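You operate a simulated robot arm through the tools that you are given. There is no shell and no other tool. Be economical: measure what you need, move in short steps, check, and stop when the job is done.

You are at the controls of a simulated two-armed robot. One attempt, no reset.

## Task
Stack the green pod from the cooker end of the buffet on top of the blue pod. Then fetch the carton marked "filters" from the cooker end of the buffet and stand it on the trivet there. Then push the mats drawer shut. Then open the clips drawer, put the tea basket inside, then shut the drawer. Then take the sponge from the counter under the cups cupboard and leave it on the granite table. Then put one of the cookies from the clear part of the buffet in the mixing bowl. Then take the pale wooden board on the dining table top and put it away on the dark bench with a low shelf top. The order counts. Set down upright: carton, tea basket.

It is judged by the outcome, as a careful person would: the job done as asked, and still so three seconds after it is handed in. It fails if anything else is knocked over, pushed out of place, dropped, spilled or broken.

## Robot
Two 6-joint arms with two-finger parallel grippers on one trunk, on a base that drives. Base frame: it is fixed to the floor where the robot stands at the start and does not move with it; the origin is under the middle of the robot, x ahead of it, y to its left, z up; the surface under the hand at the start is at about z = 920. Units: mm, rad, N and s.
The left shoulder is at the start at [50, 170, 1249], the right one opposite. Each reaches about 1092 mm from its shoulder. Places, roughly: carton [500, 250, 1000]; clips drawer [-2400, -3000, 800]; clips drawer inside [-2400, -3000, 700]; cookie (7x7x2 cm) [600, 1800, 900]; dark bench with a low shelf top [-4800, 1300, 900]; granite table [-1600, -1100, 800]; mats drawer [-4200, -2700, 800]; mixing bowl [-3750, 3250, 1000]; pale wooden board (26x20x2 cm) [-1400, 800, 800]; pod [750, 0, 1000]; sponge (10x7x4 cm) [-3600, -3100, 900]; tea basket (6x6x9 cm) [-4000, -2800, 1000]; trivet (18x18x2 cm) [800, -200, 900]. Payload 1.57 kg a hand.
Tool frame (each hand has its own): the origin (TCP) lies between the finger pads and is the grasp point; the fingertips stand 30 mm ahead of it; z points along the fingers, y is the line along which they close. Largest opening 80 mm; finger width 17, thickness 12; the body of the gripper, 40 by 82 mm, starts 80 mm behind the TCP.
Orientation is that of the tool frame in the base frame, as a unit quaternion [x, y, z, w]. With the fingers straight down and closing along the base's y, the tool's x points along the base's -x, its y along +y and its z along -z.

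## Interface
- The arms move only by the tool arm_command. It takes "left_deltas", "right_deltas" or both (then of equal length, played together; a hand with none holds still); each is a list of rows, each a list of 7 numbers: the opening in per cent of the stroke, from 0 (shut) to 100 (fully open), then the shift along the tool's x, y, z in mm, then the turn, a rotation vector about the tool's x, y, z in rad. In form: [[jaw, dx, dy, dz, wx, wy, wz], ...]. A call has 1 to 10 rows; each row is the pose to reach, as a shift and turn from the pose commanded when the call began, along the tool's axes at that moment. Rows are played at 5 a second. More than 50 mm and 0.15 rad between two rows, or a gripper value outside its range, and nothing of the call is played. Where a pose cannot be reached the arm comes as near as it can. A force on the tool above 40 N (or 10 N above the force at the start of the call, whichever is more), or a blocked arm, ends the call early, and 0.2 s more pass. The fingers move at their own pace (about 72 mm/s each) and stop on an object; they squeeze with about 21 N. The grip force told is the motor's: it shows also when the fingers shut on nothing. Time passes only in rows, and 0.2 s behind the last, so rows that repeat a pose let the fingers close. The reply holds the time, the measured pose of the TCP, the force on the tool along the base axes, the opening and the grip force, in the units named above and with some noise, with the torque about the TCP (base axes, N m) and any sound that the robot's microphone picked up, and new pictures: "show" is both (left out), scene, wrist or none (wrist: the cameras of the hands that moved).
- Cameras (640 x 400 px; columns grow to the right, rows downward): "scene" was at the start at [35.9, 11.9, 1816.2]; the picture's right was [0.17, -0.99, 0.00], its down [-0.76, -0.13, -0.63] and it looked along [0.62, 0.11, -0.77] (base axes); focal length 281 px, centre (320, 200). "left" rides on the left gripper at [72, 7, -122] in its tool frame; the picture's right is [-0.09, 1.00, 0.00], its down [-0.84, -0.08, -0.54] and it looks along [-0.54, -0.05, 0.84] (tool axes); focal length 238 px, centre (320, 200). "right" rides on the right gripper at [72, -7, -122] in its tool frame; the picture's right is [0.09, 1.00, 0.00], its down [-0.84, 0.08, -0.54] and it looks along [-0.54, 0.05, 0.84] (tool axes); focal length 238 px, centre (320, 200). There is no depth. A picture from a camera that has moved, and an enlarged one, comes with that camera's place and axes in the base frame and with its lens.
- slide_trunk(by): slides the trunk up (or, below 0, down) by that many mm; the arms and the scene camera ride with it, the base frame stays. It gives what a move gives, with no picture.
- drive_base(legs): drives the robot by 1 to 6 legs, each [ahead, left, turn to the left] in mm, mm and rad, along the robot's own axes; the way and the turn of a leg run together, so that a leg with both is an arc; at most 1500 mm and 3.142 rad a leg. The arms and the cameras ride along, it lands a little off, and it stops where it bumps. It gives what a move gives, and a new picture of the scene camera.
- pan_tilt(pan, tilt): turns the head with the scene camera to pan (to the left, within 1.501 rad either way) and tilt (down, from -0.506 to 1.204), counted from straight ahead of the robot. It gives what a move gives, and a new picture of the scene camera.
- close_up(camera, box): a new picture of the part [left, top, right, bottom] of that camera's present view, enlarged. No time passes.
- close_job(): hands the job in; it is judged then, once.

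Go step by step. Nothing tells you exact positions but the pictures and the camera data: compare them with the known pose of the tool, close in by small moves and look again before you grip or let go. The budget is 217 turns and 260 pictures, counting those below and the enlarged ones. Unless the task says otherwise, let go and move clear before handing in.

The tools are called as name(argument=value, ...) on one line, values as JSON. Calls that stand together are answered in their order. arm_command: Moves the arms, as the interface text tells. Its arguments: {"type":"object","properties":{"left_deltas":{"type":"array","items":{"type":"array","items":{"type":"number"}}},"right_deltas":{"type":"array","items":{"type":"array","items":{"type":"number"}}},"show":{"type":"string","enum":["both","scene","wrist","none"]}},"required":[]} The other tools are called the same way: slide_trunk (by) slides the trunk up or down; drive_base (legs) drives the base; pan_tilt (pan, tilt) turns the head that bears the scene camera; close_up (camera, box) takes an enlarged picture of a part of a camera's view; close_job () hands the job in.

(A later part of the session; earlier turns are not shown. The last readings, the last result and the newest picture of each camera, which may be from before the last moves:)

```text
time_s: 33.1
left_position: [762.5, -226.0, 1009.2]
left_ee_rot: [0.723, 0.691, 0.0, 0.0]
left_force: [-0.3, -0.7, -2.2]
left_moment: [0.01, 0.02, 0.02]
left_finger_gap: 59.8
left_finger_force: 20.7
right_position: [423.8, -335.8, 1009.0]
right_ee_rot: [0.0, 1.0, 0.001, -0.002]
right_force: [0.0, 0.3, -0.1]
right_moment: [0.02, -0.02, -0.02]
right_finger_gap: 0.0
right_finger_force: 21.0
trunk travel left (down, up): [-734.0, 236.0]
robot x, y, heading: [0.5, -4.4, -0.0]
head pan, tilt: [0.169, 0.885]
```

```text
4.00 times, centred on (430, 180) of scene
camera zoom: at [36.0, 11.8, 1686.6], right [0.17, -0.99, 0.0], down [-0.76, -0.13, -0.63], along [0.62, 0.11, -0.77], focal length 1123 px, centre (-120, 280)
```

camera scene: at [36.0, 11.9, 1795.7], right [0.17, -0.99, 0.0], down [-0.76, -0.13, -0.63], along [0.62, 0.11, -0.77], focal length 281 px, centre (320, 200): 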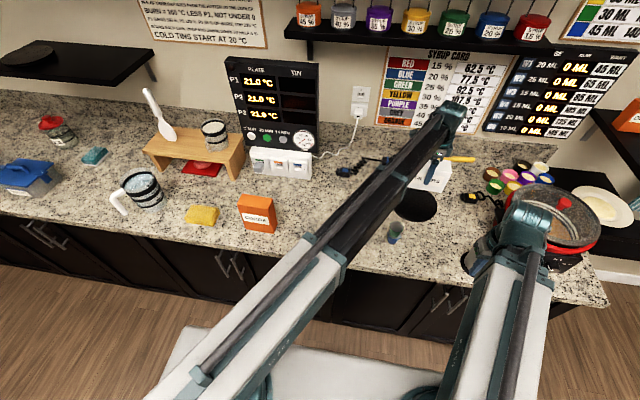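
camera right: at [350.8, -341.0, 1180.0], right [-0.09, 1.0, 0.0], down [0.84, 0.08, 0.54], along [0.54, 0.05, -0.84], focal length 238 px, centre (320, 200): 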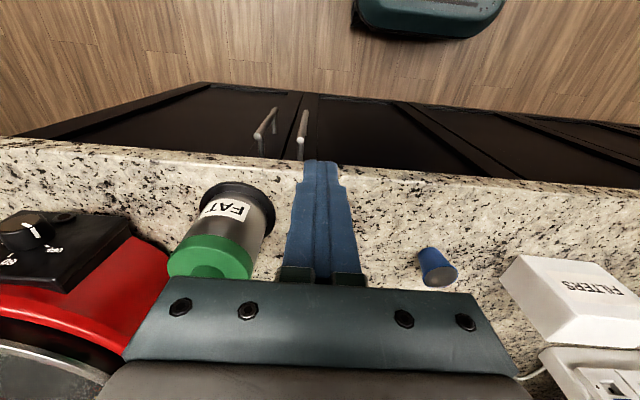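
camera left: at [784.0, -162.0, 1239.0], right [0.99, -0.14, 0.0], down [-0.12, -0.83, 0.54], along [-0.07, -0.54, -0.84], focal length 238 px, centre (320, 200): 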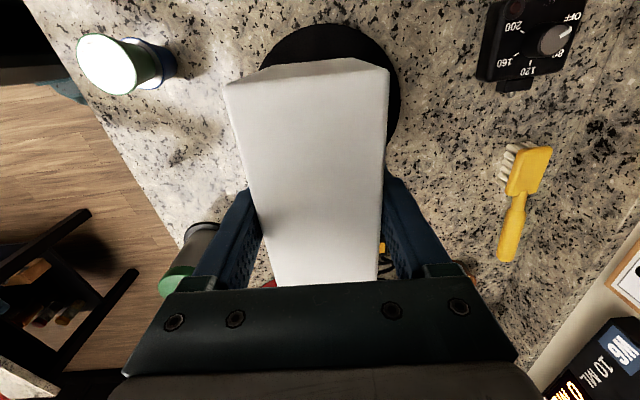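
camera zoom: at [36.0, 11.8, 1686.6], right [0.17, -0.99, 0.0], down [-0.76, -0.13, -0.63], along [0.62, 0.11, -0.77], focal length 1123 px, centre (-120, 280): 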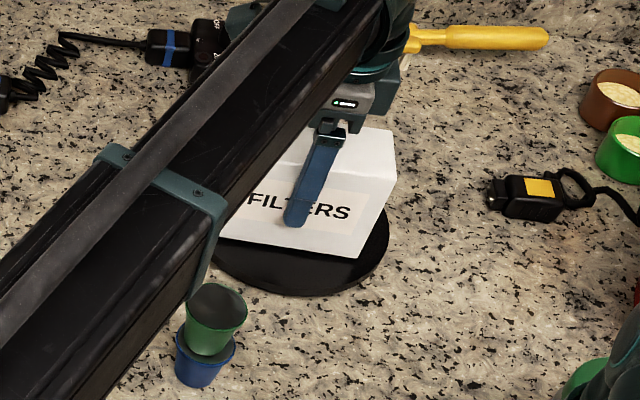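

No contact yet; I lower in small steps.

slide_trunk(by=-3)

slide_trunk(by=-3)

```text
time_s: 33.7
left_position: [761.9, -225.8, 1006.7]
left_ee_rot: [0.722, 0.691, 0.0, 0.0]
left_force: [-0.8, 1.3, 0.5]
left_moment: [-0.02, 0.03, -0.05]
left_finger_gap: 59.7
left_finger_force: 21.2
right_position: [422.8, -335.1, 1006.8]
right_ee_rot: [0.0, 1.0, 0.0, -0.001]
right_force: [0.0, 0.1, 0.3]
right_moment: [0.01, 0.01, 0.01]
right_finger_gap: 0.0
right_finger_force: 21.0
trunk travel left (down, up): [-731.0, 239.0]
robot x, y, heading: [-0.4, 2.9, 0.002]
head pan, tilt: [0.169, 0.885]
```

```text
time_s: 34.2
left_position: [761.0, -225.9, 1003.5]
left_ee_rot: [0.723, 0.69, 0.001, 0.001]
left_force: [2.5, -0.6, 18.6]
left_moment: [-0.06, 0.16, -0.01]
left_finger_gap: 59.6
left_finger_force: 20.9
right_position: [422.2, -336.0, 1003.4]
right_ee_rot: [0.0, 1.0, 0.0, 0.0]
right_force: [0.2, 0.1, 0.7]
right_moment: [0.02, 0.03, 0.01]
right_finger_gap: 0.1
right_finger_force: 21.3
trunk travel left (down, up): [-728.0, 242.0]
robot x, y, heading: [0.4, 0.2, -0.001]
head pan, tilt: [0.169, 0.885]
```

Contact. I ease up 2 mm, open, and rise clear.

slide_trunk(by=2)

arm_command(left_deltas=[[85, 0, 0, 0, 0, 0, 0], [100, 0, 0, 0, 0, 0, 0], [100, 0, 0, 0, 0, 0, 0]], show="none")

slide_trunk(by=140)

close_up(camera="left", box=[0, 0, 640, 400])

```text
time_s: 34.7
left_position: [761.1, -224.4, 1004.7]
left_ee_rot: [0.723, 0.691, -0.001, 0.0]
left_force: [-0.4, 0.1, -2.2]
left_moment: [0.0, 0.0, -0.02]
left_finger_gap: 59.6
left_finger_force: 20.9
right_position: [421.7, -334.8, 1004.8]
right_ee_rot: [0.001, 1.0, 0.0, -0.001]
right_force: [-0.3, -0.3, -0.2]
right_moment: [0.0, 0.01, -0.02]
right_finger_gap: 0.1
right_finger_force: 20.7
trunk travel left (down, up): [-730.0, 240.0]
robot x, y, heading: [-2.1, 1.1, 0.0]
head pan, tilt: [0.169, 0.885]
```

```text
time_s: 35.5
left_position: [761.5, -224.9, 1006.2]
left_ee_rot: [0.723, 0.691, 0.0, 0.0]
left_force: [0.8, -0.3, 0.6]
left_moment: [-0.02, 0.01, -0.02]
left_finger_gap: 79.9
left_finger_force: 0.1
right_position: [422.6, -335.4, 1004.4]
right_ee_rot: [0.0, 1.0, 0.0, 0.0]
right_force: [0.4, 0.2, 0.4]
right_moment: [-0.01, -0.01, 0.01]
right_finger_gap: 0.0
right_finger_force: 21.3
trunk travel left (down, up): [-730.0, 240.0]
robot x, y, heading: [-4.0, 2.1, 0.002]
head pan, tilt: [0.169, 0.885]
```

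```text
time_s: 37.2
left_position: [761.4, -224.8, 1144.8]
left_ee_rot: [0.723, 0.691, 0.0, 0.001]
left_force: [0.0, -0.1, 0.1]
left_moment: [0.0, -0.01, 0.0]
left_finger_gap: 80.1
left_finger_force: 0.0
right_position: [423.2, -335.4, 1144.7]
right_ee_rot: [0.0, 1.0, 0.0, -0.001]
right_force: [0.2, -0.4, 0.3]
right_moment: [0.02, 0.01, 0.0]
right_finger_gap: 0.0
right_finger_force: 20.5
trunk travel left (down, up): [-870.0, 100.0]
robot x, y, heading: [-1.5, 3.4, -0.0]
head pan, tilt: [0.169, 0.885]
```

```text
1.00 times, centred on (320, 200) of left (not enlarged: the box is as wide or as high as the picture)
camera zoom: at [773.9, -153.0, 1266.0], right [0.99, -0.14, 0.0], down [-0.12, -0.83, 0.54], along [-0.07, -0.54, -0.84], focal length 238 px, centre (320, 200)
```

zoom: 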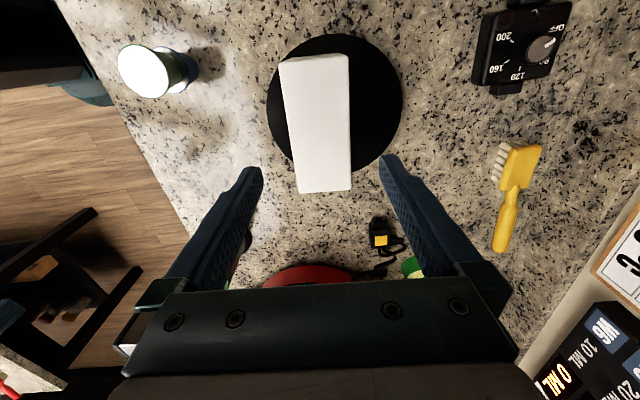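

Carton stands within the trivet. Now I fold the left arm back.

arm_command(left_deltas=[[50, 40, -27, 0, 0, 0, -0.147], [50, 80, -54, 0, 0, 0, -0.294], [50, 120, -81, 0, 0, 0, -0.441], [50, 160, -108, 0, 0, 0, -0.588], [50, 200, -135, 0, 0, 0, -0.735], [50, 240, -162, 0, 0, 0, -0.882], [50, 280, -189, 0, 0, 0, -1.029], [50, 320, -216, 0, 0, 0, -1.176], [50, 360, -243, 0, 0, 0, -1.323], [50, 400, -270, 0, 0, 0, -1.47]], show="none")

arm_command(left_deltas=[[0, 20, 40, 0, 0, 0, -0.146], [0, 50, 75, 0, 0, 0, -0.146], [0, 80, 110, 0, 0, 0, -0.146], [0, 80, 135, 0, 0, 0, -0.146], [0, 80, 135, 0, 0, 0, -0.146]], show="none")

pan_tilt(pan=1.4, tilt=0.5)

pan_tilt(pan=-1.4, tilt=0.5)

```text
time_s: 39.4
left_position: [506.9, 187.8, 1146.7]
left_ee_rot: [0.071, 0.997, 0.0, 0.0]
left_force: [0.2, 1.1, -0.4]
left_moment: [-0.01, 0.0, 0.02]
left_finger_gap: 39.7
left_finger_force: 0.2
left hand out of reach, approached as far as the arm can: row 4
right_position: [422.0, -334.6, 1146.2]
right_ee_rot: [0.0, 1.0, 0.0, 0.0]
right_force: [-0.2, 0.7, -1.0]
right_moment: [-0.02, -0.02, 0.03]
right_finger_gap: 0.0
right_finger_force: 20.8
trunk travel left (down, up): [-870.0, 100.0]
robot x, y, heading: [-2.1, 0.6, -0.0]
head pan, tilt: [0.169, 0.885]
```

```text
time_s: 40.6
left_position: [450.5, 330.6, 1143.5]
left_ee_rot: [0.0, 1.0, 0.0, 0.001]
left_force: [1.1, -0.4, 0.1]
left_moment: [-0.02, -0.01, 0.0]
left_finger_gap: 0.0
left_finger_force: 20.5
right_position: [422.9, -335.2, 1143.7]
right_ee_rot: [0.0, 1.0, 0.0, 0.0]
right_force: [-0.4, 0.1, 0.3]
right_moment: [-0.03, 0.01, 0.0]
right_finger_gap: 0.1
right_finger_force: 21.2
trunk travel left (down, up): [-870.0, 100.0]
robot x, y, heading: [1.5, 2.1, -0.003]
head pan, tilt: [0.169, 0.885]
```

```text
time_s: 42.0
left_position: [451.5, 331.1, 1145.5]
left_ee_rot: [0.0, 1.0, 0.001, 0.0]
left_force: [0.0, 0.1, 0.3]
left_moment: [0.0, -0.01, 0.03]
left_finger_gap: 0.1
left_finger_force: 20.9
right_position: [422.1, -335.2, 1145.4]
right_ee_rot: [0.0, 1.0, 0.001, -0.001]
right_force: [0.1, 0.7, 0.1]
right_moment: [0.01, 0.0, -0.03]
right_finger_gap: 0.0
right_finger_force: 21.1
trunk travel left (down, up): [-870.0, 100.0]
robot x, y, heading: [-1.1, -1.7, 0.002]
head pan, tilt: [1.4, 0.499]
camera scene: at [-23.9, 88.7, 1855.3], right [0.99, -0.17, 0.0], down [-0.08, -0.47, -0.88], along [0.15, 0.86, -0.48], focal length 281 px, centre (320, 200)
```

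scene: 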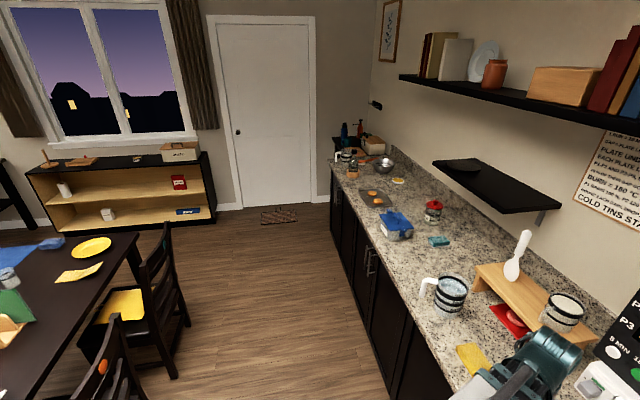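

```text
time_s: 44.5
left_position: [451.6, 330.8, 1145.0]
left_ee_rot: [0.0, 1.0, -0.001, 0.0]
left_force: [0.3, 0.0, -0.2]
left_moment: [-0.01, 0.04, -0.04]
left_finger_gap: 0.4
left_finger_force: 20.7
right_position: [423.1, -335.1, 1145.0]
right_ee_rot: [0.0, 1.0, 0.0, 0.0]
right_force: [0.7, -0.5, 0.0]
right_moment: [-0.03, 0.01, 0.0]
right_finger_gap: 0.0
right_finger_force: 21.0
trunk travel left (down, up): [-870.0, 100.0]
robot x, y, heading: [-3.9, 2.4, 0.004]
head pan, tilt: [-1.4, 0.499]
camera scene: at [-24.0, -90.6, 1855.3], right [-0.99, -0.17, 0.0], down [-0.08, 0.47, -0.88], along [0.15, -0.87, -0.48], focal length 281 px, centre (320, 200)
```

scene: 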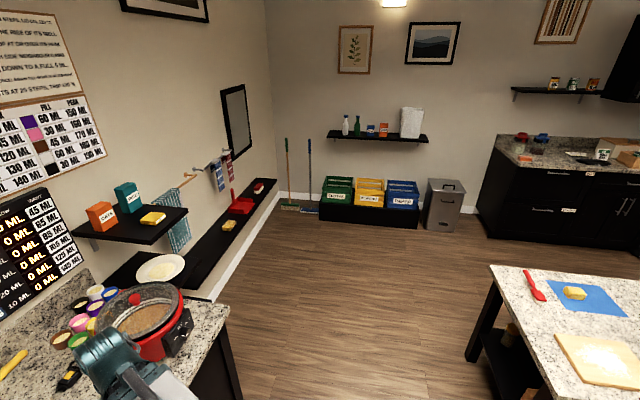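

I see the room layout: granite table behind-right, the drawer cabinet along the far (-y) wall. I back off, turn right and drive alongside.

drive_base(legs=[[-250, 0, 0], [0, 0, -1.571], [1300, 180, 0]])

pan_tilt(pan=-0.8, tilt=0.45)

```text
time_s: 56.3
left_position: [207.7, -1763.9, 1146.1]
left_ee_rot: [0.721, 0.693, 0.0, 0.001]
left_force: [0.2, 1.2, -0.1]
left_moment: [0.03, -0.02, 0.0]
left_finger_gap: 0.0
left_finger_force: 21.2
right_position: [-457.0, -1709.9, 1145.9]
right_ee_rot: [0.721, 0.693, 0.001, -0.001]
right_force: [-0.4, 0.2, -0.5]
right_moment: [0.02, 0.01, -0.03]
right_finger_gap: 0.0
right_finger_force: 21.1
trunk travel left (down, up): [-870.0, 100.0]
robot x, y, heading: [-106.1, -1301.0, -1.613]
head pan, tilt: [-1.4, 0.499]
camera scene: at [-193.1, -1273.6, 1855.3], right [-0.13, 0.99, 0.0], down [0.47, 0.06, -0.88], along [-0.87, -0.11, -0.48], focal length 281 px, centre (320, 200)
```

scene: 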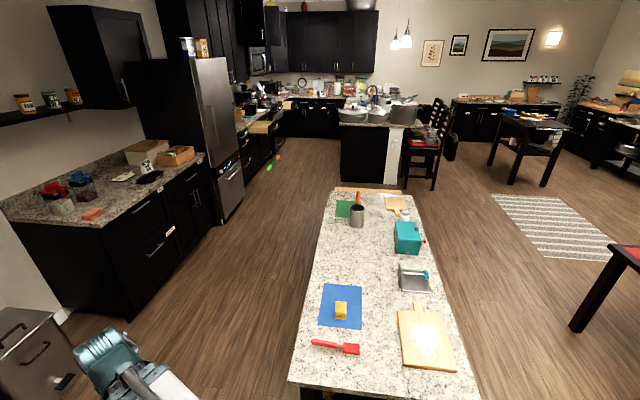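

```text
time_s: 57.3
left_position: [209.4, -1764.0, 1144.3]
left_ee_rot: [0.721, 0.692, 0.0, 0.0]
left_force: [0.6, 0.7, 0.6]
left_moment: [0.04, 0.02, -0.01]
left_finger_gap: 0.0
left_finger_force: 20.6
right_position: [-457.8, -1708.2, 1144.5]
right_ee_rot: [0.721, 0.693, 0.001, 0.0]
right_force: [-0.2, -0.7, 0.5]
right_moment: [0.03, 0.01, -0.01]
right_finger_gap: 0.0
right_finger_force: 21.1
trunk travel left (down, up): [-870.0, 100.0]
robot x, y, heading: [-102.6, -1302.1, -1.609]
head pan, tilt: [-0.799, 0.45]
camera scene: at [-171.5, -1322.5, 1859.7], right [-0.67, 0.75, 0.0], down [0.32, 0.29, -0.9], along [-0.67, -0.6, -0.44], focal length 281 px, centre (320, 200)
```

scene: 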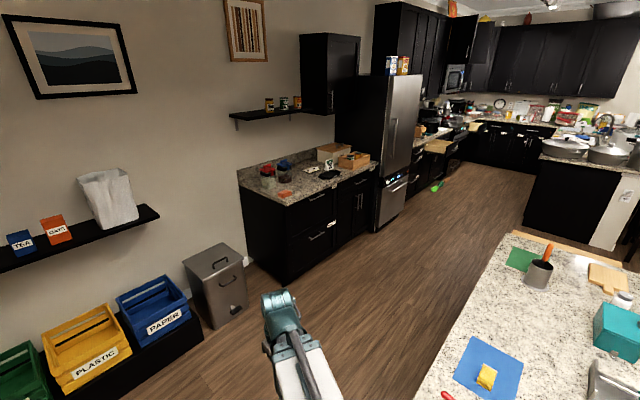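

I zoom in on the drawers area down the wall.

close_up(camera="scene", box=[230, 60, 550, 260])

close_up(camera="scene", box=[380, 90, 500, 210])

```text
2.00 times, centred on (390, 160) of scene
camera zoom: at [-171.5, -1322.5, 1859.7], right [-0.67, 0.75, 0.0], down [0.32, 0.29, -0.9], along [-0.67, -0.6, -0.44], focal length 561 px, centre (180, 280)
```

zoom: 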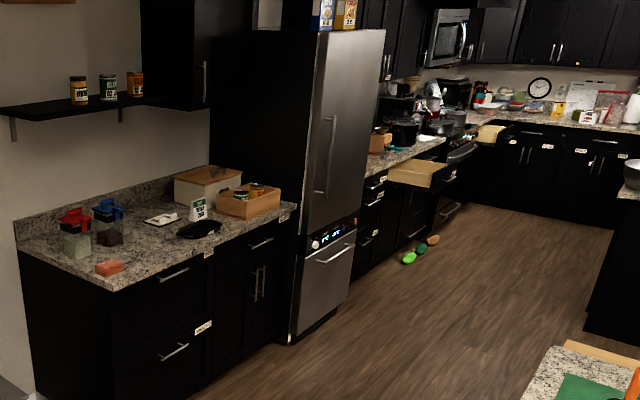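

```text
3.33 times, centred on (440, 150) of scene
camera zoom: at [-171.5, -1322.5, 1859.7], right [-0.67, 0.75, 0.0], down [0.32, 0.29, -0.9], along [-0.67, -0.6, -0.44], focal length 936 px, centre (-80, 367)
```

zoom: 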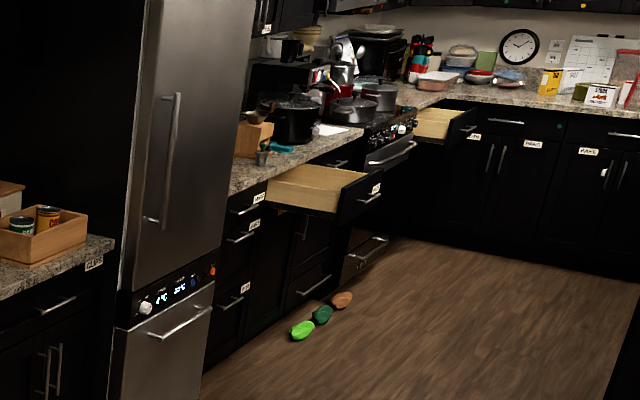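

Mats is likely the near open drawer around x≈-4150. I test whether the hand can be tilted to point forward.

arm_command(right_deltas=[[0, 0, 0, 0, 0, -0.15, 0], [0, 0, 0, 0, 0, -0.3, 0], [0, 0, 0, 0, 0, -0.45, 0], [0, 0, 0, 0, 0, -0.6, 0], [0, 0, 0, 0, 0, -0.6, 0]], show="none")

```text
time_s: 58.5
left_position: [207.1, -1764.1, 1144.0]
left_ee_rot: [0.721, 0.692, 0.0, -0.001]
left_force: [0.5, -1.3, -0.1]
left_moment: [0.0, 0.0, 0.01]
left_finger_gap: 0.0
left_finger_force: 21.3
right_position: [-523.6, -1796.3, 1183.8]
right_ee_rot: [0.69, 0.661, -0.212, 0.204]
right_force: [0.8, 0.1, 0.7]
right_moment: [-0.01, -0.02, -0.01]
right_finger_gap: 0.0
right_finger_force: 21.0
right hand out of reach, approached as far as the arm can: row 1, 2, 3, 4, 5
trunk travel left (down, up): [-870.0, 100.0]
robot x, y, heading: [-107.1, -1298.3, -1.611]
head pan, tilt: [-0.799, 0.45]
```

Tilting works (the wrist pivot sits ~228 mm above the TCP). Now I drive down the corridor between granite table and cabinets.

drive_base(legs=[[760, 0, 0], [0, 0, -1.53], [1300, 0, 0]])

```text
time_s: 72.5
left_position: [-1895.9, -2408.0, 1145.4]
left_ee_rot: [1.0, 0.016, 0.0, 0.0]
left_force: [0.4, 0.6, -0.1]
left_moment: [0.02, -0.03, 0.02]
left_finger_gap: 0.0
left_finger_force: 20.7
right_position: [-1979.7, -1681.1, 1183.0]
right_ee_rot: [0.956, 0.015, -0.294, 0.005]
right_force: [-0.2, -0.4, 0.2]
right_moment: [-0.02, 0.0, -0.04]
right_finger_gap: 0.1
right_finger_force: 21.1
trunk travel left (down, up): [-870.0, 100.0]
robot x, y, heading: [-1456.7, -2063.9, -3.111]
head pan, tilt: [-0.799, 0.45]
camera scene: at [-1482.1, -1998.7, 1859.7], right [0.69, 0.72, 0.0], down [0.31, -0.3, -0.9], along [-0.65, 0.63, -0.44], focal length 281 px, centre (320, 200)
```

scene: 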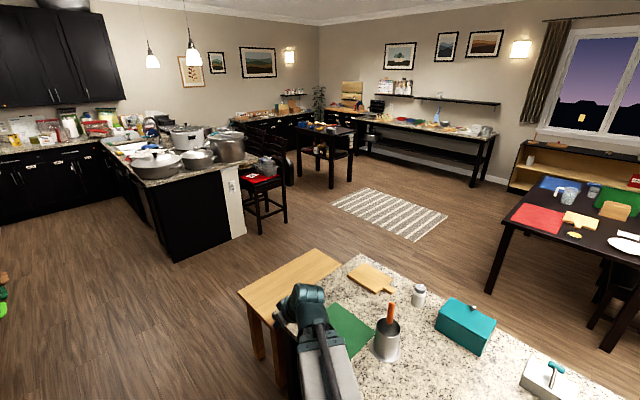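

Corridor clear. I advance a metre and look left at the first cabinet.

drive_base(legs=[[900, 0, 0]])

pan_tilt(pan=1.45, tilt=0.6)

```text
time_s: 77.2
left_position: [-2808.5, -2414.0, 1145.8]
left_ee_rot: [1.0, 0.003, 0.001, 0.0]
left_force: [-0.6, 1.1, 0.2]
left_moment: [0.0, 0.02, 0.0]
left_finger_gap: 0.0
left_finger_force: 21.1
right_position: [-2874.3, -1686.6, 1183.0]
right_ee_rot: [0.956, 0.004, -0.295, 0.002]
right_force: [-0.6, -0.5, -0.9]
right_moment: [0.01, 0.02, 0.01]
right_finger_gap: 0.0
right_finger_force: 21.2
trunk travel left (down, up): [-870.0, 100.0]
robot x, y, heading: [-2363.9, -2081.7, -3.133]
head pan, tilt: [-0.799, 0.45]
camera scene: at [-2383.8, -2015.5, 1859.7], right [0.71, 0.7, 0.0], down [0.31, -0.31, -0.9], along [-0.63, 0.64, -0.44], focal length 281 px, centre (320, 200)
```

scene: 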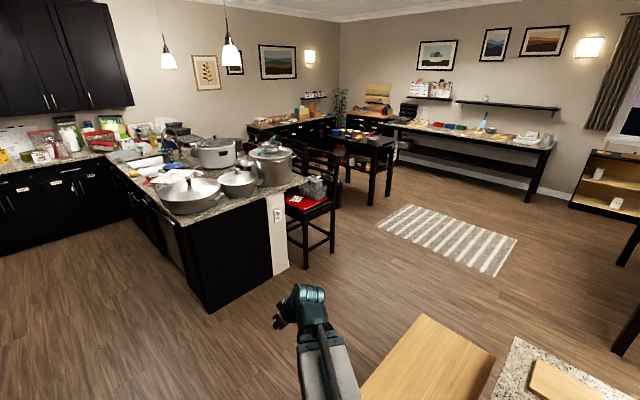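

```text
time_s: 79.3
left_position: [-2807.4, -2414.2, 1144.3]
left_ee_rot: [1.0, 0.004, 0.0, 0.0]
left_force: [0.2, -0.5, -0.2]
left_moment: [0.0, 0.02, 0.0]
left_finger_gap: 0.2
left_finger_force: 20.7
right_position: [-2875.1, -1685.1, 1183.0]
right_ee_rot: [0.956, 0.003, -0.294, 0.001]
right_force: [0.3, -0.6, -0.2]
right_moment: [0.02, 0.02, -0.02]
right_finger_gap: 0.0
right_finger_force: 21.4
trunk travel left (down, up): [-870.0, 100.0]
robot x, y, heading: [-2358.1, -2078.8, -3.135]
head pan, tilt: [1.45, 0.6]
camera scene: at [-2328.7, -2168.8, 1846.2], right [-0.99, 0.11, 0.0], down [0.06, 0.56, -0.83], along [-0.09, -0.82, -0.56], focal length 281 px, centre (320, 200)
```

scene: 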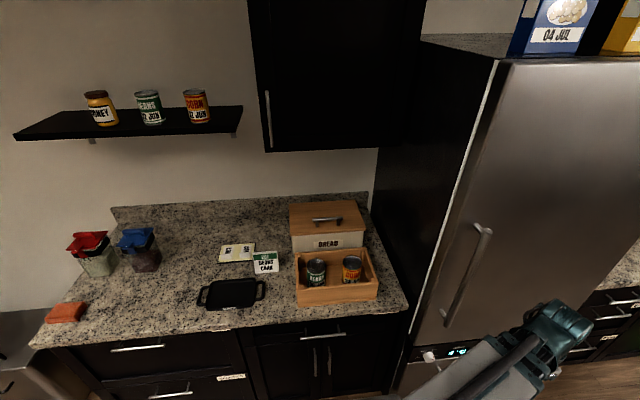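

I zoom on drawer labels.

close_up(camera="scene", box=[100, 280, 420, 400])

pan_tilt(pan=1.45, tilt=0.95)

```text
2.00 times, centred on (260, 340) of scene
camera zoom: at [-2328.7, -2168.8, 1846.2], right [-0.99, 0.11, 0.0], down [0.06, 0.56, -0.83], along [-0.09, -0.82, -0.56], focal length 561 px, centre (440, -80)
```

zoom: 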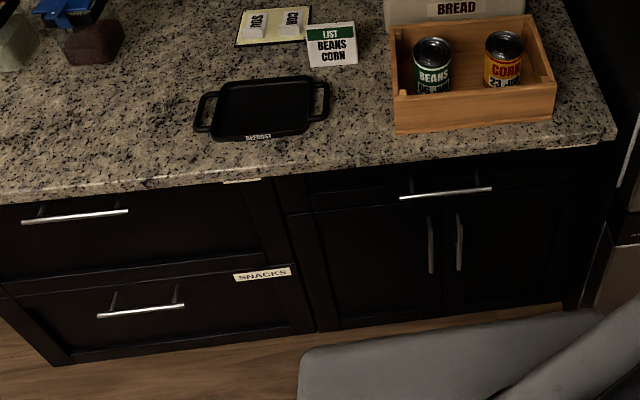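

```text
time_s: 80.2
left_position: [-2808.6, -2413.9, 1146.4]
left_ee_rot: [1.0, 0.004, 0.0, 0.0]
left_force: [-0.5, 0.5, 0.3]
left_moment: [0.0, 0.0, -0.01]
left_finger_gap: 0.0
left_finger_force: 21.5
right_position: [-2872.8, -1686.8, 1183.6]
right_ee_rot: [0.956, 0.003, -0.294, 0.002]
right_force: [-0.8, 0.2, 0.2]
right_moment: [0.01, -0.02, -0.02]
right_finger_gap: 0.1
right_finger_force: 21.7
trunk travel left (down, up): [-870.0, 100.0]
robot x, y, heading: [-2358.1, -2081.3, -3.131]
head pan, tilt: [1.45, 0.949]
camera scene: at [-2326.8, -2153.2, 1817.8], right [-0.99, 0.11, 0.0], down [0.09, 0.81, -0.58], along [-0.07, -0.58, -0.81], focal length 281 px, centre (320, 200)
```

scene: 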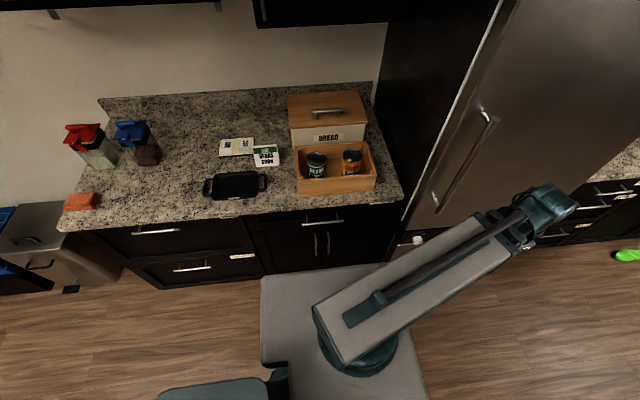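

The clips drawer is likely the upper right one of this cabinet near x≈-2400. Now on to the mats drawer.

drive_base(legs=[[1390, 0, 0], [0, 0, 1.565], [-250, 0, 0]])

pan_tilt(pan=-0.25, tilt=0.75)

```text
time_s: 92.3
left_position: [-3445.6, -2295.1, 1146.6]
left_ee_rot: [0.728, 0.686, -0.001, 0.001]
left_force: [-0.6, -0.1, -0.2]
left_moment: [-0.01, 0.0, -0.01]
left_finger_gap: 0.1
left_finger_force: 21.2
right_position: [-4177.0, -2312.9, 1183.9]
right_ee_rot: [0.695, 0.656, -0.214, 0.203]
right_force: [-0.5, 0.0, -0.3]
right_moment: [0.03, -0.01, 0.03]
right_finger_gap: 0.0
right_finger_force: 20.6
trunk travel left (down, up): [-870.0, 100.0]
robot x, y, heading: [-3751.8, -1825.3, -1.632]
head pan, tilt: [1.45, 0.949]
camera scene: at [-3675.1, -1798.6, 1817.8], right [-0.18, -0.98, 0.0], down [-0.8, 0.14, -0.58], along [0.57, -0.1, -0.81], focal length 281 px, centre (320, 200)
```

scene: 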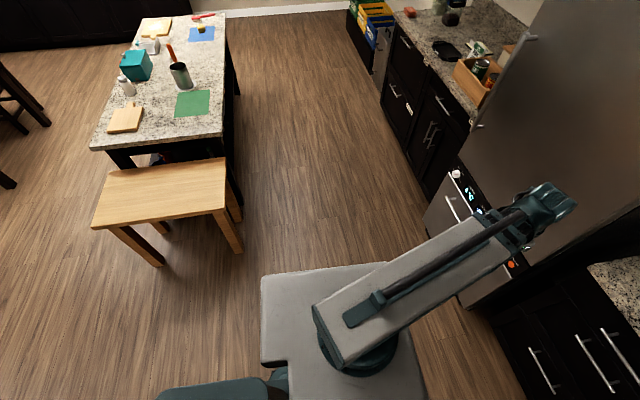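

```text
time_s: 94.1
left_position: [-3446.0, -2295.7, 1145.8]
left_ee_rot: [0.728, 0.686, 0.0, 0.0]
left_force: [-0.2, 0.0, -0.1]
left_moment: [-0.01, 0.0, 0.06]
left_finger_gap: 0.0
left_finger_force: 21.0
right_position: [-4176.6, -2314.2, 1182.9]
right_ee_rot: [0.696, 0.655, -0.213, 0.202]
right_force: [0.2, -0.7, 0.2]
right_moment: [0.01, 0.0, 0.01]
right_finger_gap: 0.0
right_finger_force: 21.0
trunk travel left (down, up): [-870.0, 100.0]
robot x, y, heading: [-3747.3, -1828.3, -1.629]
head pan, tilt: [-0.25, 0.75]
camera scene: at [-3771.9, -1866.2, 1833.3], right [-0.95, 0.3, 0.0], down [0.21, 0.65, -0.73], along [-0.22, -0.7, -0.68], focal length 281 px, centre (320, 200)
```

scene: 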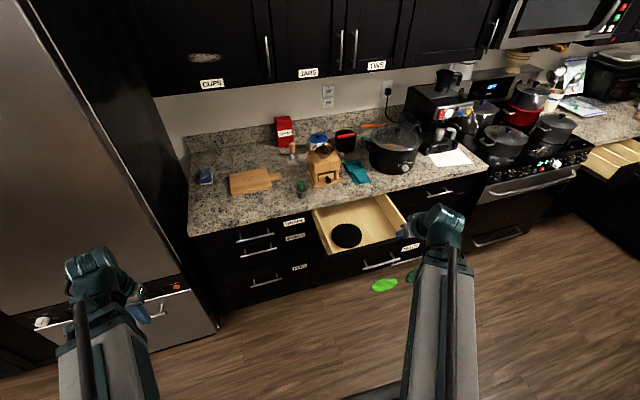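

close_up(camera="scene", box=[170, 110, 490, 310])

close_up(camera="scene", box=[270, 200, 450, 312])

close_up(camera="scene", box=[180, 110, 380, 235])

```text
2.00 times, centred on (330, 210) of scene
camera zoom: at [-3771.9, -1866.2, 1833.3], right [-0.95, 0.3, 0.0], down [0.21, 0.65, -0.73], along [-0.22, -0.7, -0.68], focal length 561 px, centre (300, 180)
```

zoom: 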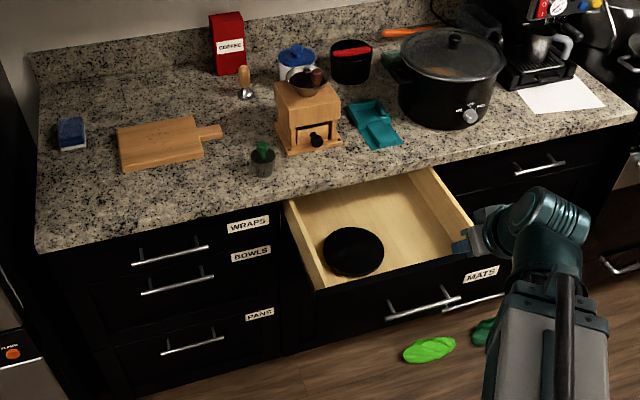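

```text
3.56 times, centred on (360, 256) of scene
camera zoom: at [-3771.9, -1866.2, 1833.3], right [-0.95, 0.3, 0.0], down [0.21, 0.65, -0.73], along [-0.22, -0.7, -0.68], focal length 998 px, centre (178, 1)
```

zoom: 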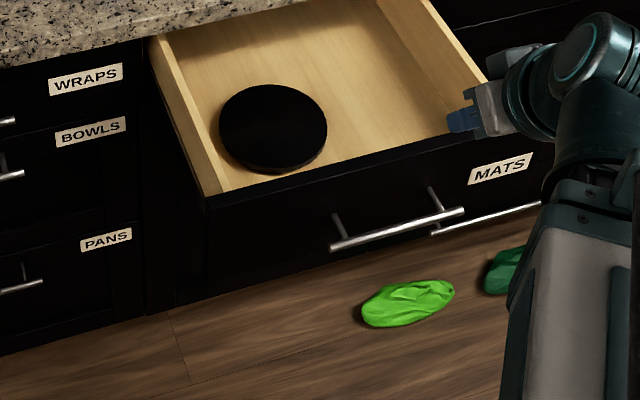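

```text
3.20 times, centred on (280, 172) of scene
camera zoom: at [-3771.9, -1866.2, 1833.3], right [-0.95, 0.3, 0.0], down [0.21, 0.65, -0.73], along [-0.22, -0.7, -0.68], focal length 898 px, centre (448, 288)
```

zoom: 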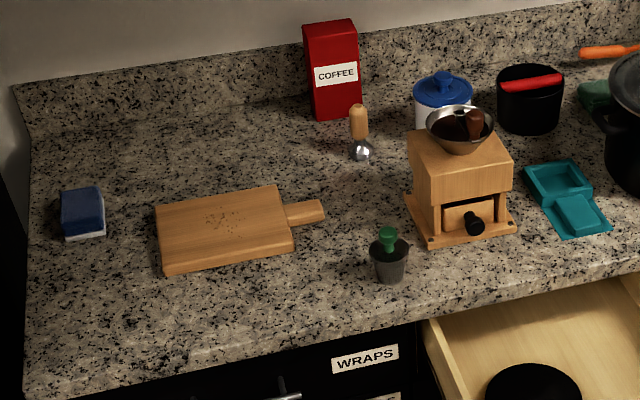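

The open one is labelled MATS; the tea basket (cup with green knob) is near [-3987, -2841], the blue sponge near [-3555, -3148]. I back up a bit, then point the right hand forward.

drive_base(legs=[[-120, 0, 0]])

arm_command(right_deltas=[[0, -34, 0, -2.4, 0, -0.15, 0], [0, -65.1, 0, -9.6, 0, -0.29, 0], [0, -94.9, 0, -20.7, 0, -0.43, 0], [0, -123, 0, -36, 0, -0.57, 0], [0, -148.3, 0, -54.8, 0, -0.71, 0], [0, -171.2, 0, -77.3, 0, -0.85, 0], [0, -188, 0, -99, 0, -0.971, 0], [0, -188, 0, -99, 0, -0.971, 0]], show="none")

```text
time_s: 95.3
left_position: [-3439.8, -2166.5, 1146.2]
left_ee_rot: [0.728, 0.685, 0.0, -0.001]
left_force: [0.7, -0.3, 1.2]
left_moment: [0.0, -0.02, 0.01]
left_finger_gap: 0.0
left_finger_force: 21.0
right_position: [-4169.5, -2184.2, 1183.3]
right_ee_rot: [0.696, 0.655, -0.214, 0.203]
right_force: [0.3, 1.1, 0.1]
right_moment: [-0.04, 0.0, -0.02]
right_finger_gap: 0.0
right_finger_force: 21.0
trunk travel left (down, up): [-870.0, 100.0]
robot x, y, heading: [-3741.1, -1700.5, -1.631]
head pan, tilt: [-0.25, 0.75]
camera scene: at [-3764.2, -1736.6, 1833.4], right [-0.95, 0.31, 0.0], down [0.21, 0.65, -0.73], along [-0.22, -0.7, -0.68], focal length 281 px, centre (320, 200)
```

scene: 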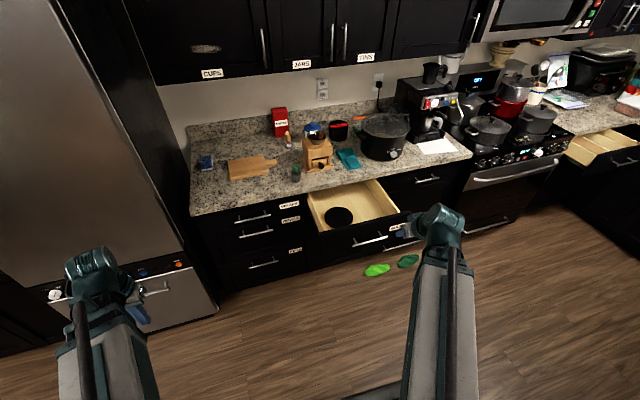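

```text
time_s: 97.1
left_position: [-3438.5, -2169.4, 1146.0]
left_ee_rot: [0.728, 0.686, 0.0, 0.0]
left_force: [0.0, -0.2, 0.3]
left_moment: [0.04, -0.01, -0.01]
left_finger_gap: 0.0
left_finger_force: 20.9
right_position: [-4178.1, -2285.0, 1363.7]
right_ee_rot: [0.515, 0.485, -0.514, 0.485]
right_force: [-0.4, -0.3, -0.1]
right_moment: [0.0, -0.03, 0.03]
right_finger_gap: 0.0
right_finger_force: 20.9
right hand out of reach, approached as far as the arm can: row 3, 4, 5, 6, 7, 8
trunk travel left (down, up): [-870.0, 100.0]
robot x, y, heading: [-3743.9, -1701.3, -1.631]
head pan, tilt: [-0.25, 0.75]
```

Hand is horizontal at z 1364. I lower the trunk to z≈825 and look through the wrist camera.

slide_trunk(by=-540)

close_up(camera="right", box=[0, 0, 640, 400])

pan_tilt(pan=-0.5, tilt=0.4)

```text
refused: -540 is not a number from -400 to 400
```

```text
1.00 times, centred on (320, 200) of right (not enlarged: the box is as wide or as high as the picture)
camera zoom: at [-4178.2, -2163.0, 1292.5], right [0.99, -0.06, -0.09], down [0.11, 0.54, 0.84], along [0.0, -0.84, 0.54], focal length 238 px, centre (320, 200)
```

zoom: 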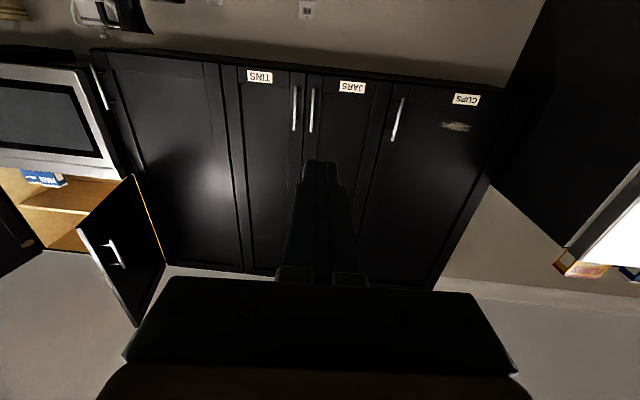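

```text
time_s: 98.0
left_position: [-3438.3, -2170.2, 1144.3]
left_ee_rot: [0.729, 0.684, 0.0, 0.0]
left_force: [0.4, -0.3, 0.0]
left_moment: [0.0, -0.01, 0.0]
left_finger_gap: 0.1
left_finger_force: 21.3
right_position: [-4177.7, -2286.2, 1363.6]
right_ee_rot: [0.516, 0.484, -0.515, 0.484]
right_force: [-0.6, -0.7, -0.3]
right_moment: [0.01, 0.02, 0.04]
right_finger_gap: 0.1
right_finger_force: 20.9
trunk travel left (down, up): [-870.0, 100.0]
robot x, y, heading: [-3741.8, -1700.0, -1.631]
head pan, tilt: [-0.499, 0.4]
camera scene: at [-3788.2, -1738.7, 1864.3], right [-0.85, 0.53, 0.0], down [0.21, 0.33, -0.92], along [-0.49, -0.78, -0.39], focal length 281 px, centre (320, 200)
```

scene: 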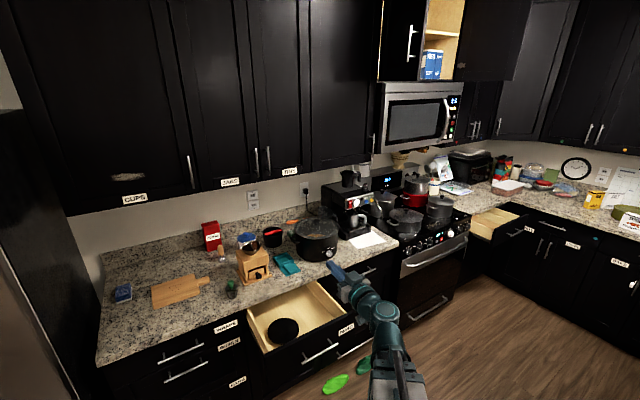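

slide_trunk(by=-400)

slide_trunk(by=-135)

pan_tilt(pan=-0.5, tilt=0.55)

```text
time_s: 101.8
left_position: [-3439.0, -2168.9, 744.7]
left_ee_rot: [0.729, 0.685, 0.0, -0.001]
left_force: [-0.8, 0.7, -0.3]
left_moment: [0.0, -0.01, 0.01]
left_finger_gap: 0.3
left_finger_force: 20.8
right_position: [-4178.9, -2285.1, 964.7]
right_ee_rot: [0.516, 0.484, -0.515, 0.484]
right_force: [-0.4, 0.0, 0.1]
right_moment: [0.01, 0.0, -0.02]
right_finger_gap: 0.0
right_finger_force: 21.3
trunk travel left (down, up): [-470.0, 500.0]
robot x, y, heading: [-3741.1, -1696.4, -1.631]
head pan, tilt: [-0.499, 0.4]
```

```text
time_s: 103.4
left_position: [-3438.2, -2168.7, 610.8]
left_ee_rot: [0.729, 0.685, 0.0, 0.0]
left_force: [-0.2, -0.1, -0.3]
left_moment: [0.01, 0.01, 0.02]
left_finger_gap: 0.0
left_finger_force: 21.0
right_position: [-4178.9, -2285.1, 831.2]
right_ee_rot: [0.514, 0.486, -0.513, 0.486]
right_force: [0.1, 0.4, -0.1]
right_moment: [0.02, 0.02, 0.0]
right_finger_gap: 0.0
right_finger_force: 21.0
trunk travel left (down, up): [-335.0, 635.0]
robot x, y, heading: [-3737.2, -1700.0, -1.626]
head pan, tilt: [-0.499, 0.4]
```

```text
time_s: 104.1
left_position: [-3439.2, -2169.0, 611.1]
left_ee_rot: [0.728, 0.685, 0.0, 0.0]
left_force: [0.3, 0.2, 0.6]
left_moment: [-0.06, 0.03, -0.01]
left_finger_gap: 0.0
left_finger_force: 20.8
right_position: [-4178.9, -2287.0, 830.6]
right_ee_rot: [0.517, 0.484, -0.514, 0.484]
right_force: [-0.6, 0.3, 0.7]
right_moment: [0.0, 0.0, 0.03]
right_finger_gap: 0.1
right_finger_force: 20.9
trunk travel left (down, up): [-335.0, 635.0]
robot x, y, heading: [-3744.6, -1697.8, -1.631]
head pan, tilt: [-0.499, 0.55]
camera scene: at [-3786.7, -1736.2, 1315.7], right [-0.85, 0.53, 0.0], down [0.28, 0.44, -0.85], along [-0.45, -0.72, -0.52], focal length 281 px, centre (320, 200)
```

scene: 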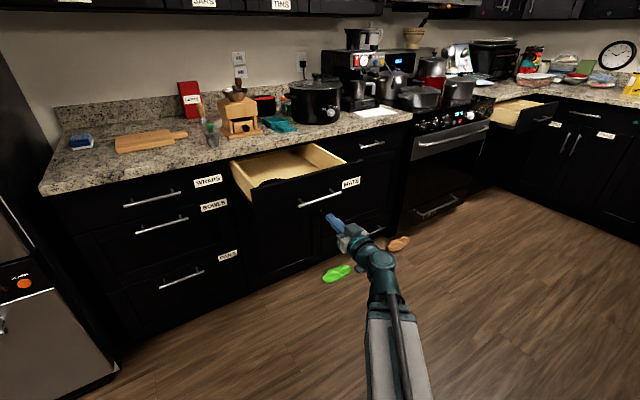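

close_up(camera="scene", box=[220, 130, 420, 255])

```text
3.20 times, centred on (320, 192) of scene
camera zoom: at [-3786.7, -1736.2, 1315.7], right [-0.85, 0.53, 0.0], down [0.28, 0.44, -0.85], along [-0.45, -0.72, -0.52], focal length 898 px, centre (320, 224)
```

zoom: 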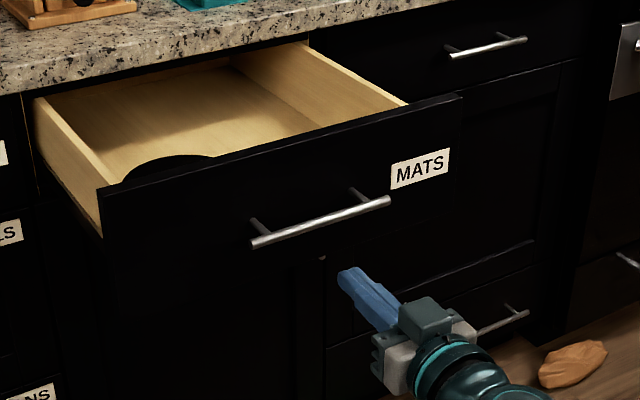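

Drawer front face is at y≈-2535, spans x -4017..-4499, top z≈865, handle z≈764. I align the fist to x≈-4255 and drive a bit closer.

arm_command(right_deltas=[[0, 0, -40, 0, 0, 0, 0], [0, 0, -75, 0, 0, 0, 0], [0, 0, -75, 0, 0, 0, 0]], show="none")

drive_base(legs=[[120, 0, 0]])

close_up(camera="scene", box=[220, 130, 420, 255])

```text
time_s: 104.9
left_position: [-3439.2, -2168.8, 608.9]
left_ee_rot: [0.728, 0.685, 0.0, 0.0]
left_force: [-0.6, 0.9, -0.1]
left_moment: [-0.03, 0.02, 0.02]
left_finger_gap: 0.0
left_finger_force: 20.8
right_position: [-4255.2, -2280.6, 830.1]
right_ee_rot: [0.517, 0.485, -0.513, 0.484]
right_force: [0.5, -0.2, 0.2]
right_moment: [-0.02, 0.03, -0.01]
right_finger_gap: 0.0
right_finger_force: 21.7
trunk travel left (down, up): [-335.0, 635.0]
robot x, y, heading: [-3740.6, -1699.9, -1.632]
head pan, tilt: [-0.499, 0.55]
```

```text
time_s: 106.2
left_position: [-3447.7, -2288.4, 610.3]
left_ee_rot: [0.729, 0.684, 0.0, 0.0]
left_force: [-0.3, -0.5, -0.6]
left_moment: [0.01, 0.03, 0.0]
left_finger_gap: 0.0
left_finger_force: 21.5
right_position: [-4262.5, -2400.9, 829.5]
right_ee_rot: [0.516, 0.485, -0.514, 0.484]
right_force: [-0.2, -0.4, 0.2]
right_moment: [-0.02, 0.05, -0.02]
right_finger_gap: 0.0
right_finger_force: 20.9
trunk travel left (down, up): [-335.0, 635.0]
robot x, y, heading: [-3747.3, -1819.1, -1.628]
head pan, tilt: [-0.499, 0.55]
camera scene: at [-3794.1, -1855.1, 1315.7], right [-0.85, 0.53, 0.0], down [0.28, 0.44, -0.85], along [-0.45, -0.72, -0.52], focal length 281 px, centre (320, 200)
```

scene: 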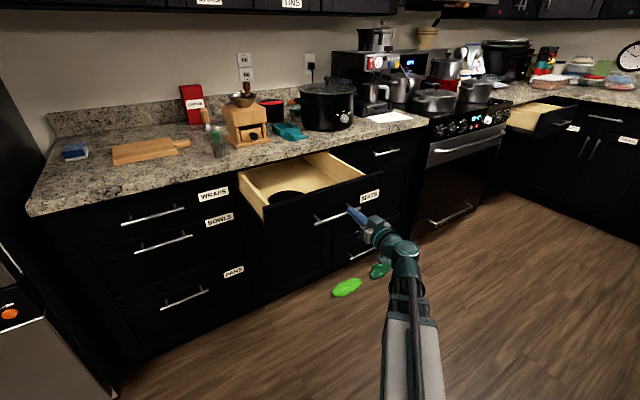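

```text
3.20 times, centred on (320, 192) of scene
camera zoom: at [-3794.1, -1855.1, 1315.7], right [-0.85, 0.53, 0.0], down [0.28, 0.44, -0.85], along [-0.45, -0.72, -0.52], focal length 898 px, centre (320, 224)
```

zoom: 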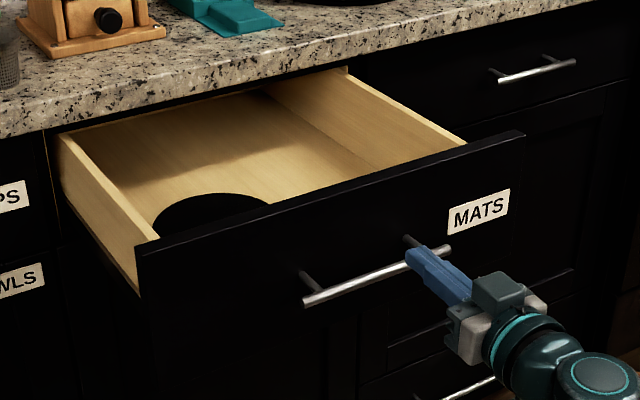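

Now I push the drawer with the fist.

arm_command(right_deltas=[[0, 0, 0, 30, 0, 0, 0], [0, 0, 0, 60, 0, 0, 0], [0, 0, 0, 85, 0, 0, 0], [0, 0, 0, 100, 0, 0, 0], [0, 0, 0, 115, 0, 0, 0], [0, 0, 0, 135, 0, 0, 0], [0, 0, 0, 160, 0, 0, 0], [0, 0, 0, 190, 0, 0, 0], [0, 0, 0, 220, 0, 0, 0], [0, 0, 0, 250, 0, 0, 0]], show="scene")

```text
time_s: 108.3
left_position: [-3446.5, -2288.9, 610.3]
left_ee_rot: [0.729, 0.684, 0.0, 0.0]
left_force: [0.7, -0.7, 0.3]
left_moment: [0.03, -0.03, 0.04]
left_finger_gap: 0.0
left_finger_force: 21.2
right_position: [-4279.6, -2649.1, 831.9]
right_ee_rot: [0.516, 0.484, -0.515, 0.484]
right_force: [0.3, 0.1, 0.2]
right_moment: [0.02, -0.04, 0.0]
right_finger_gap: 0.1
right_finger_force: 20.4
trunk travel left (down, up): [-335.0, 635.0]
robot x, y, heading: [-3747.4, -1816.2, -1.638]
head pan, tilt: [-0.499, 0.55]
camera scene: at [-3794.2, -1855.3, 1315.7], right [-0.85, 0.53, 0.0], down [0.28, 0.44, -0.85], along [-0.45, -0.72, -0.52], focal length 281 px, centre (320, 200)
```

scene: 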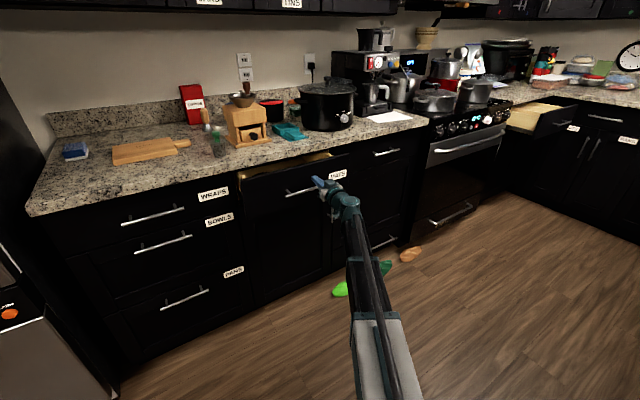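

Moving well. I push the rest of the way.

arm_command(right_deltas=[[0, 0, 0, 20, 0, 0, 0], [0, 0, 0, 35, 0, 0, 0], [0, 0, 0, 50, 0, 0, 0], [0, 0, 0, 62, 0, 0, 0], [0, 0, 0, 74, 0, 0, 0], [0, 0, 0, 86, 0, 0, 0], [0, 0, 0, 98, 0, 0, 0], [0, 0, 0, 110, 0, 0, 0]], show="scene")

close_up(camera="scene", box=[200, 130, 400, 255])

```text
time_s: 110.2
left_position: [-3447.9, -2287.5, 609.3]
left_ee_rot: [0.729, 0.684, 0.0, 0.0]
left_force: [0.2, 0.2, -0.3]
left_moment: [0.01, 0.04, -0.01]
left_finger_gap: 0.0
left_finger_force: 20.9
right_position: [-4285.0, -2759.0, 829.5]
right_ee_rot: [0.516, 0.484, -0.514, 0.484]
right_force: [-0.5, -0.5, -0.2]
right_moment: [-0.03, -0.02, -0.01]
right_finger_gap: 0.0
right_finger_force: 21.0
trunk travel left (down, up): [-335.0, 635.0]
robot x, y, heading: [-3747.9, -1819.3, -1.642]
head pan, tilt: [-0.499, 0.55]
camera scene: at [-3794.1, -1855.3, 1315.7], right [-0.85, 0.53, 0.0], down [0.28, 0.44, -0.85], along [-0.45, -0.72, -0.52], focal length 281 px, centre (320, 200)
```

scene: 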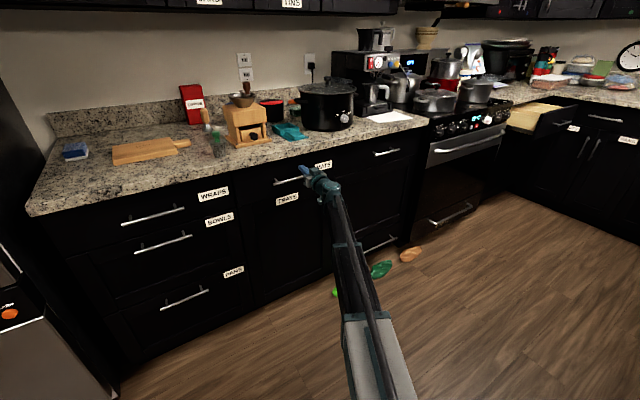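

```text
3.20 times, centred on (300, 192) of scene
camera zoom: at [-3794.1, -1855.3, 1315.7], right [-0.85, 0.53, 0.0], down [0.28, 0.44, -0.85], along [-0.45, -0.72, -0.52], focal length 898 px, centre (384, 224)
```

zoom: 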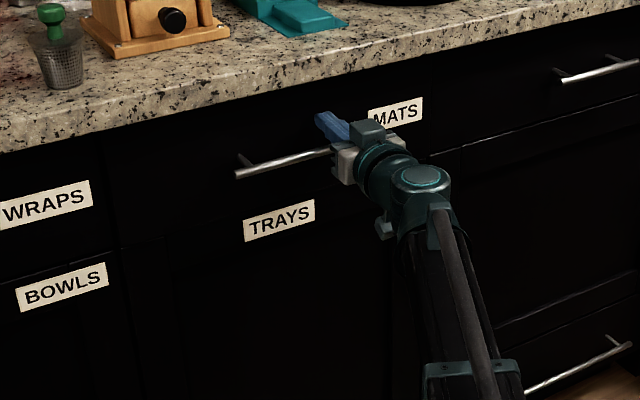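

Nearly flush, no resistance yet. I continue in small steps.

arm_command(right_deltas=[[0, 0, 0, 6, 0, 0, 0], [0, 0, 0, 12, 0, 0, 0], [0, 0, 0, 18, 0, 0, 0], [0, 0, 0, 24, 0, 0, 0], [0, 0, 0, 30, 0, 0, 0], [0, 0, 0, 36, 0, 0, 0], [0, 0, 0, 42, 0, 0, 0]], show="scene")

close_up(camera="scene", box=[200, 130, 400, 255])

```text
time_s: 111.1
left_position: [-3447.1, -2287.0, 610.7]
left_ee_rot: [0.729, 0.685, 0.0, 0.0]
left_force: [1.4, -0.1, 0.0]
left_moment: [0.0, -0.02, -0.02]
left_finger_gap: 0.0
left_finger_force: 21.1
right_position: [-4284.5, -2776.1, 829.9]
right_ee_rot: [0.516, 0.486, -0.514, 0.483]
right_force: [0.9, 5.7, -0.2]
right_moment: [-0.02, -0.01, 0.09]
right_finger_gap: 0.1
right_finger_force: 21.3
trunk travel left (down, up): [-335.0, 635.0]
robot x, y, heading: [-3750.7, -1819.6, -1.633]
head pan, tilt: [-0.499, 0.55]
stopped in row 4 (right hand): the force on the tool passed its limit at 48 N (the readings are from after the stop); the commanded pose is now the measured one
camera scene: at [-3793.9, -1854.2, 1315.8], right [-0.85, 0.53, 0.0], down [0.28, 0.44, -0.85], along [-0.45, -0.72, -0.52], focal length 281 px, centre (320, 200)
```

scene: 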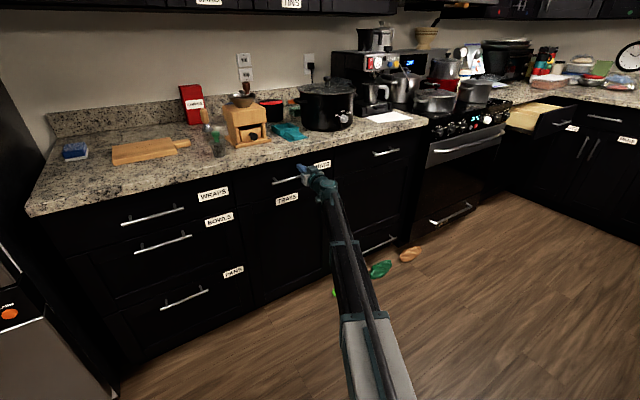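

```text
3.20 times, centred on (300, 192) of scene
camera zoom: at [-3793.9, -1854.2, 1315.8], right [-0.85, 0.53, 0.0], down [0.28, 0.44, -0.85], along [-0.45, -0.72, -0.52], focal length 898 px, centre (384, 224)
```

zoom: 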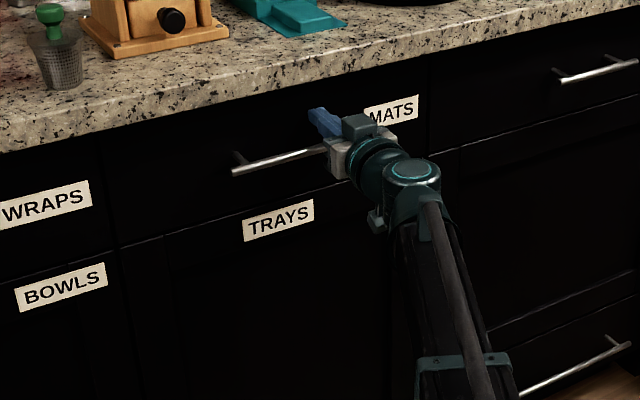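

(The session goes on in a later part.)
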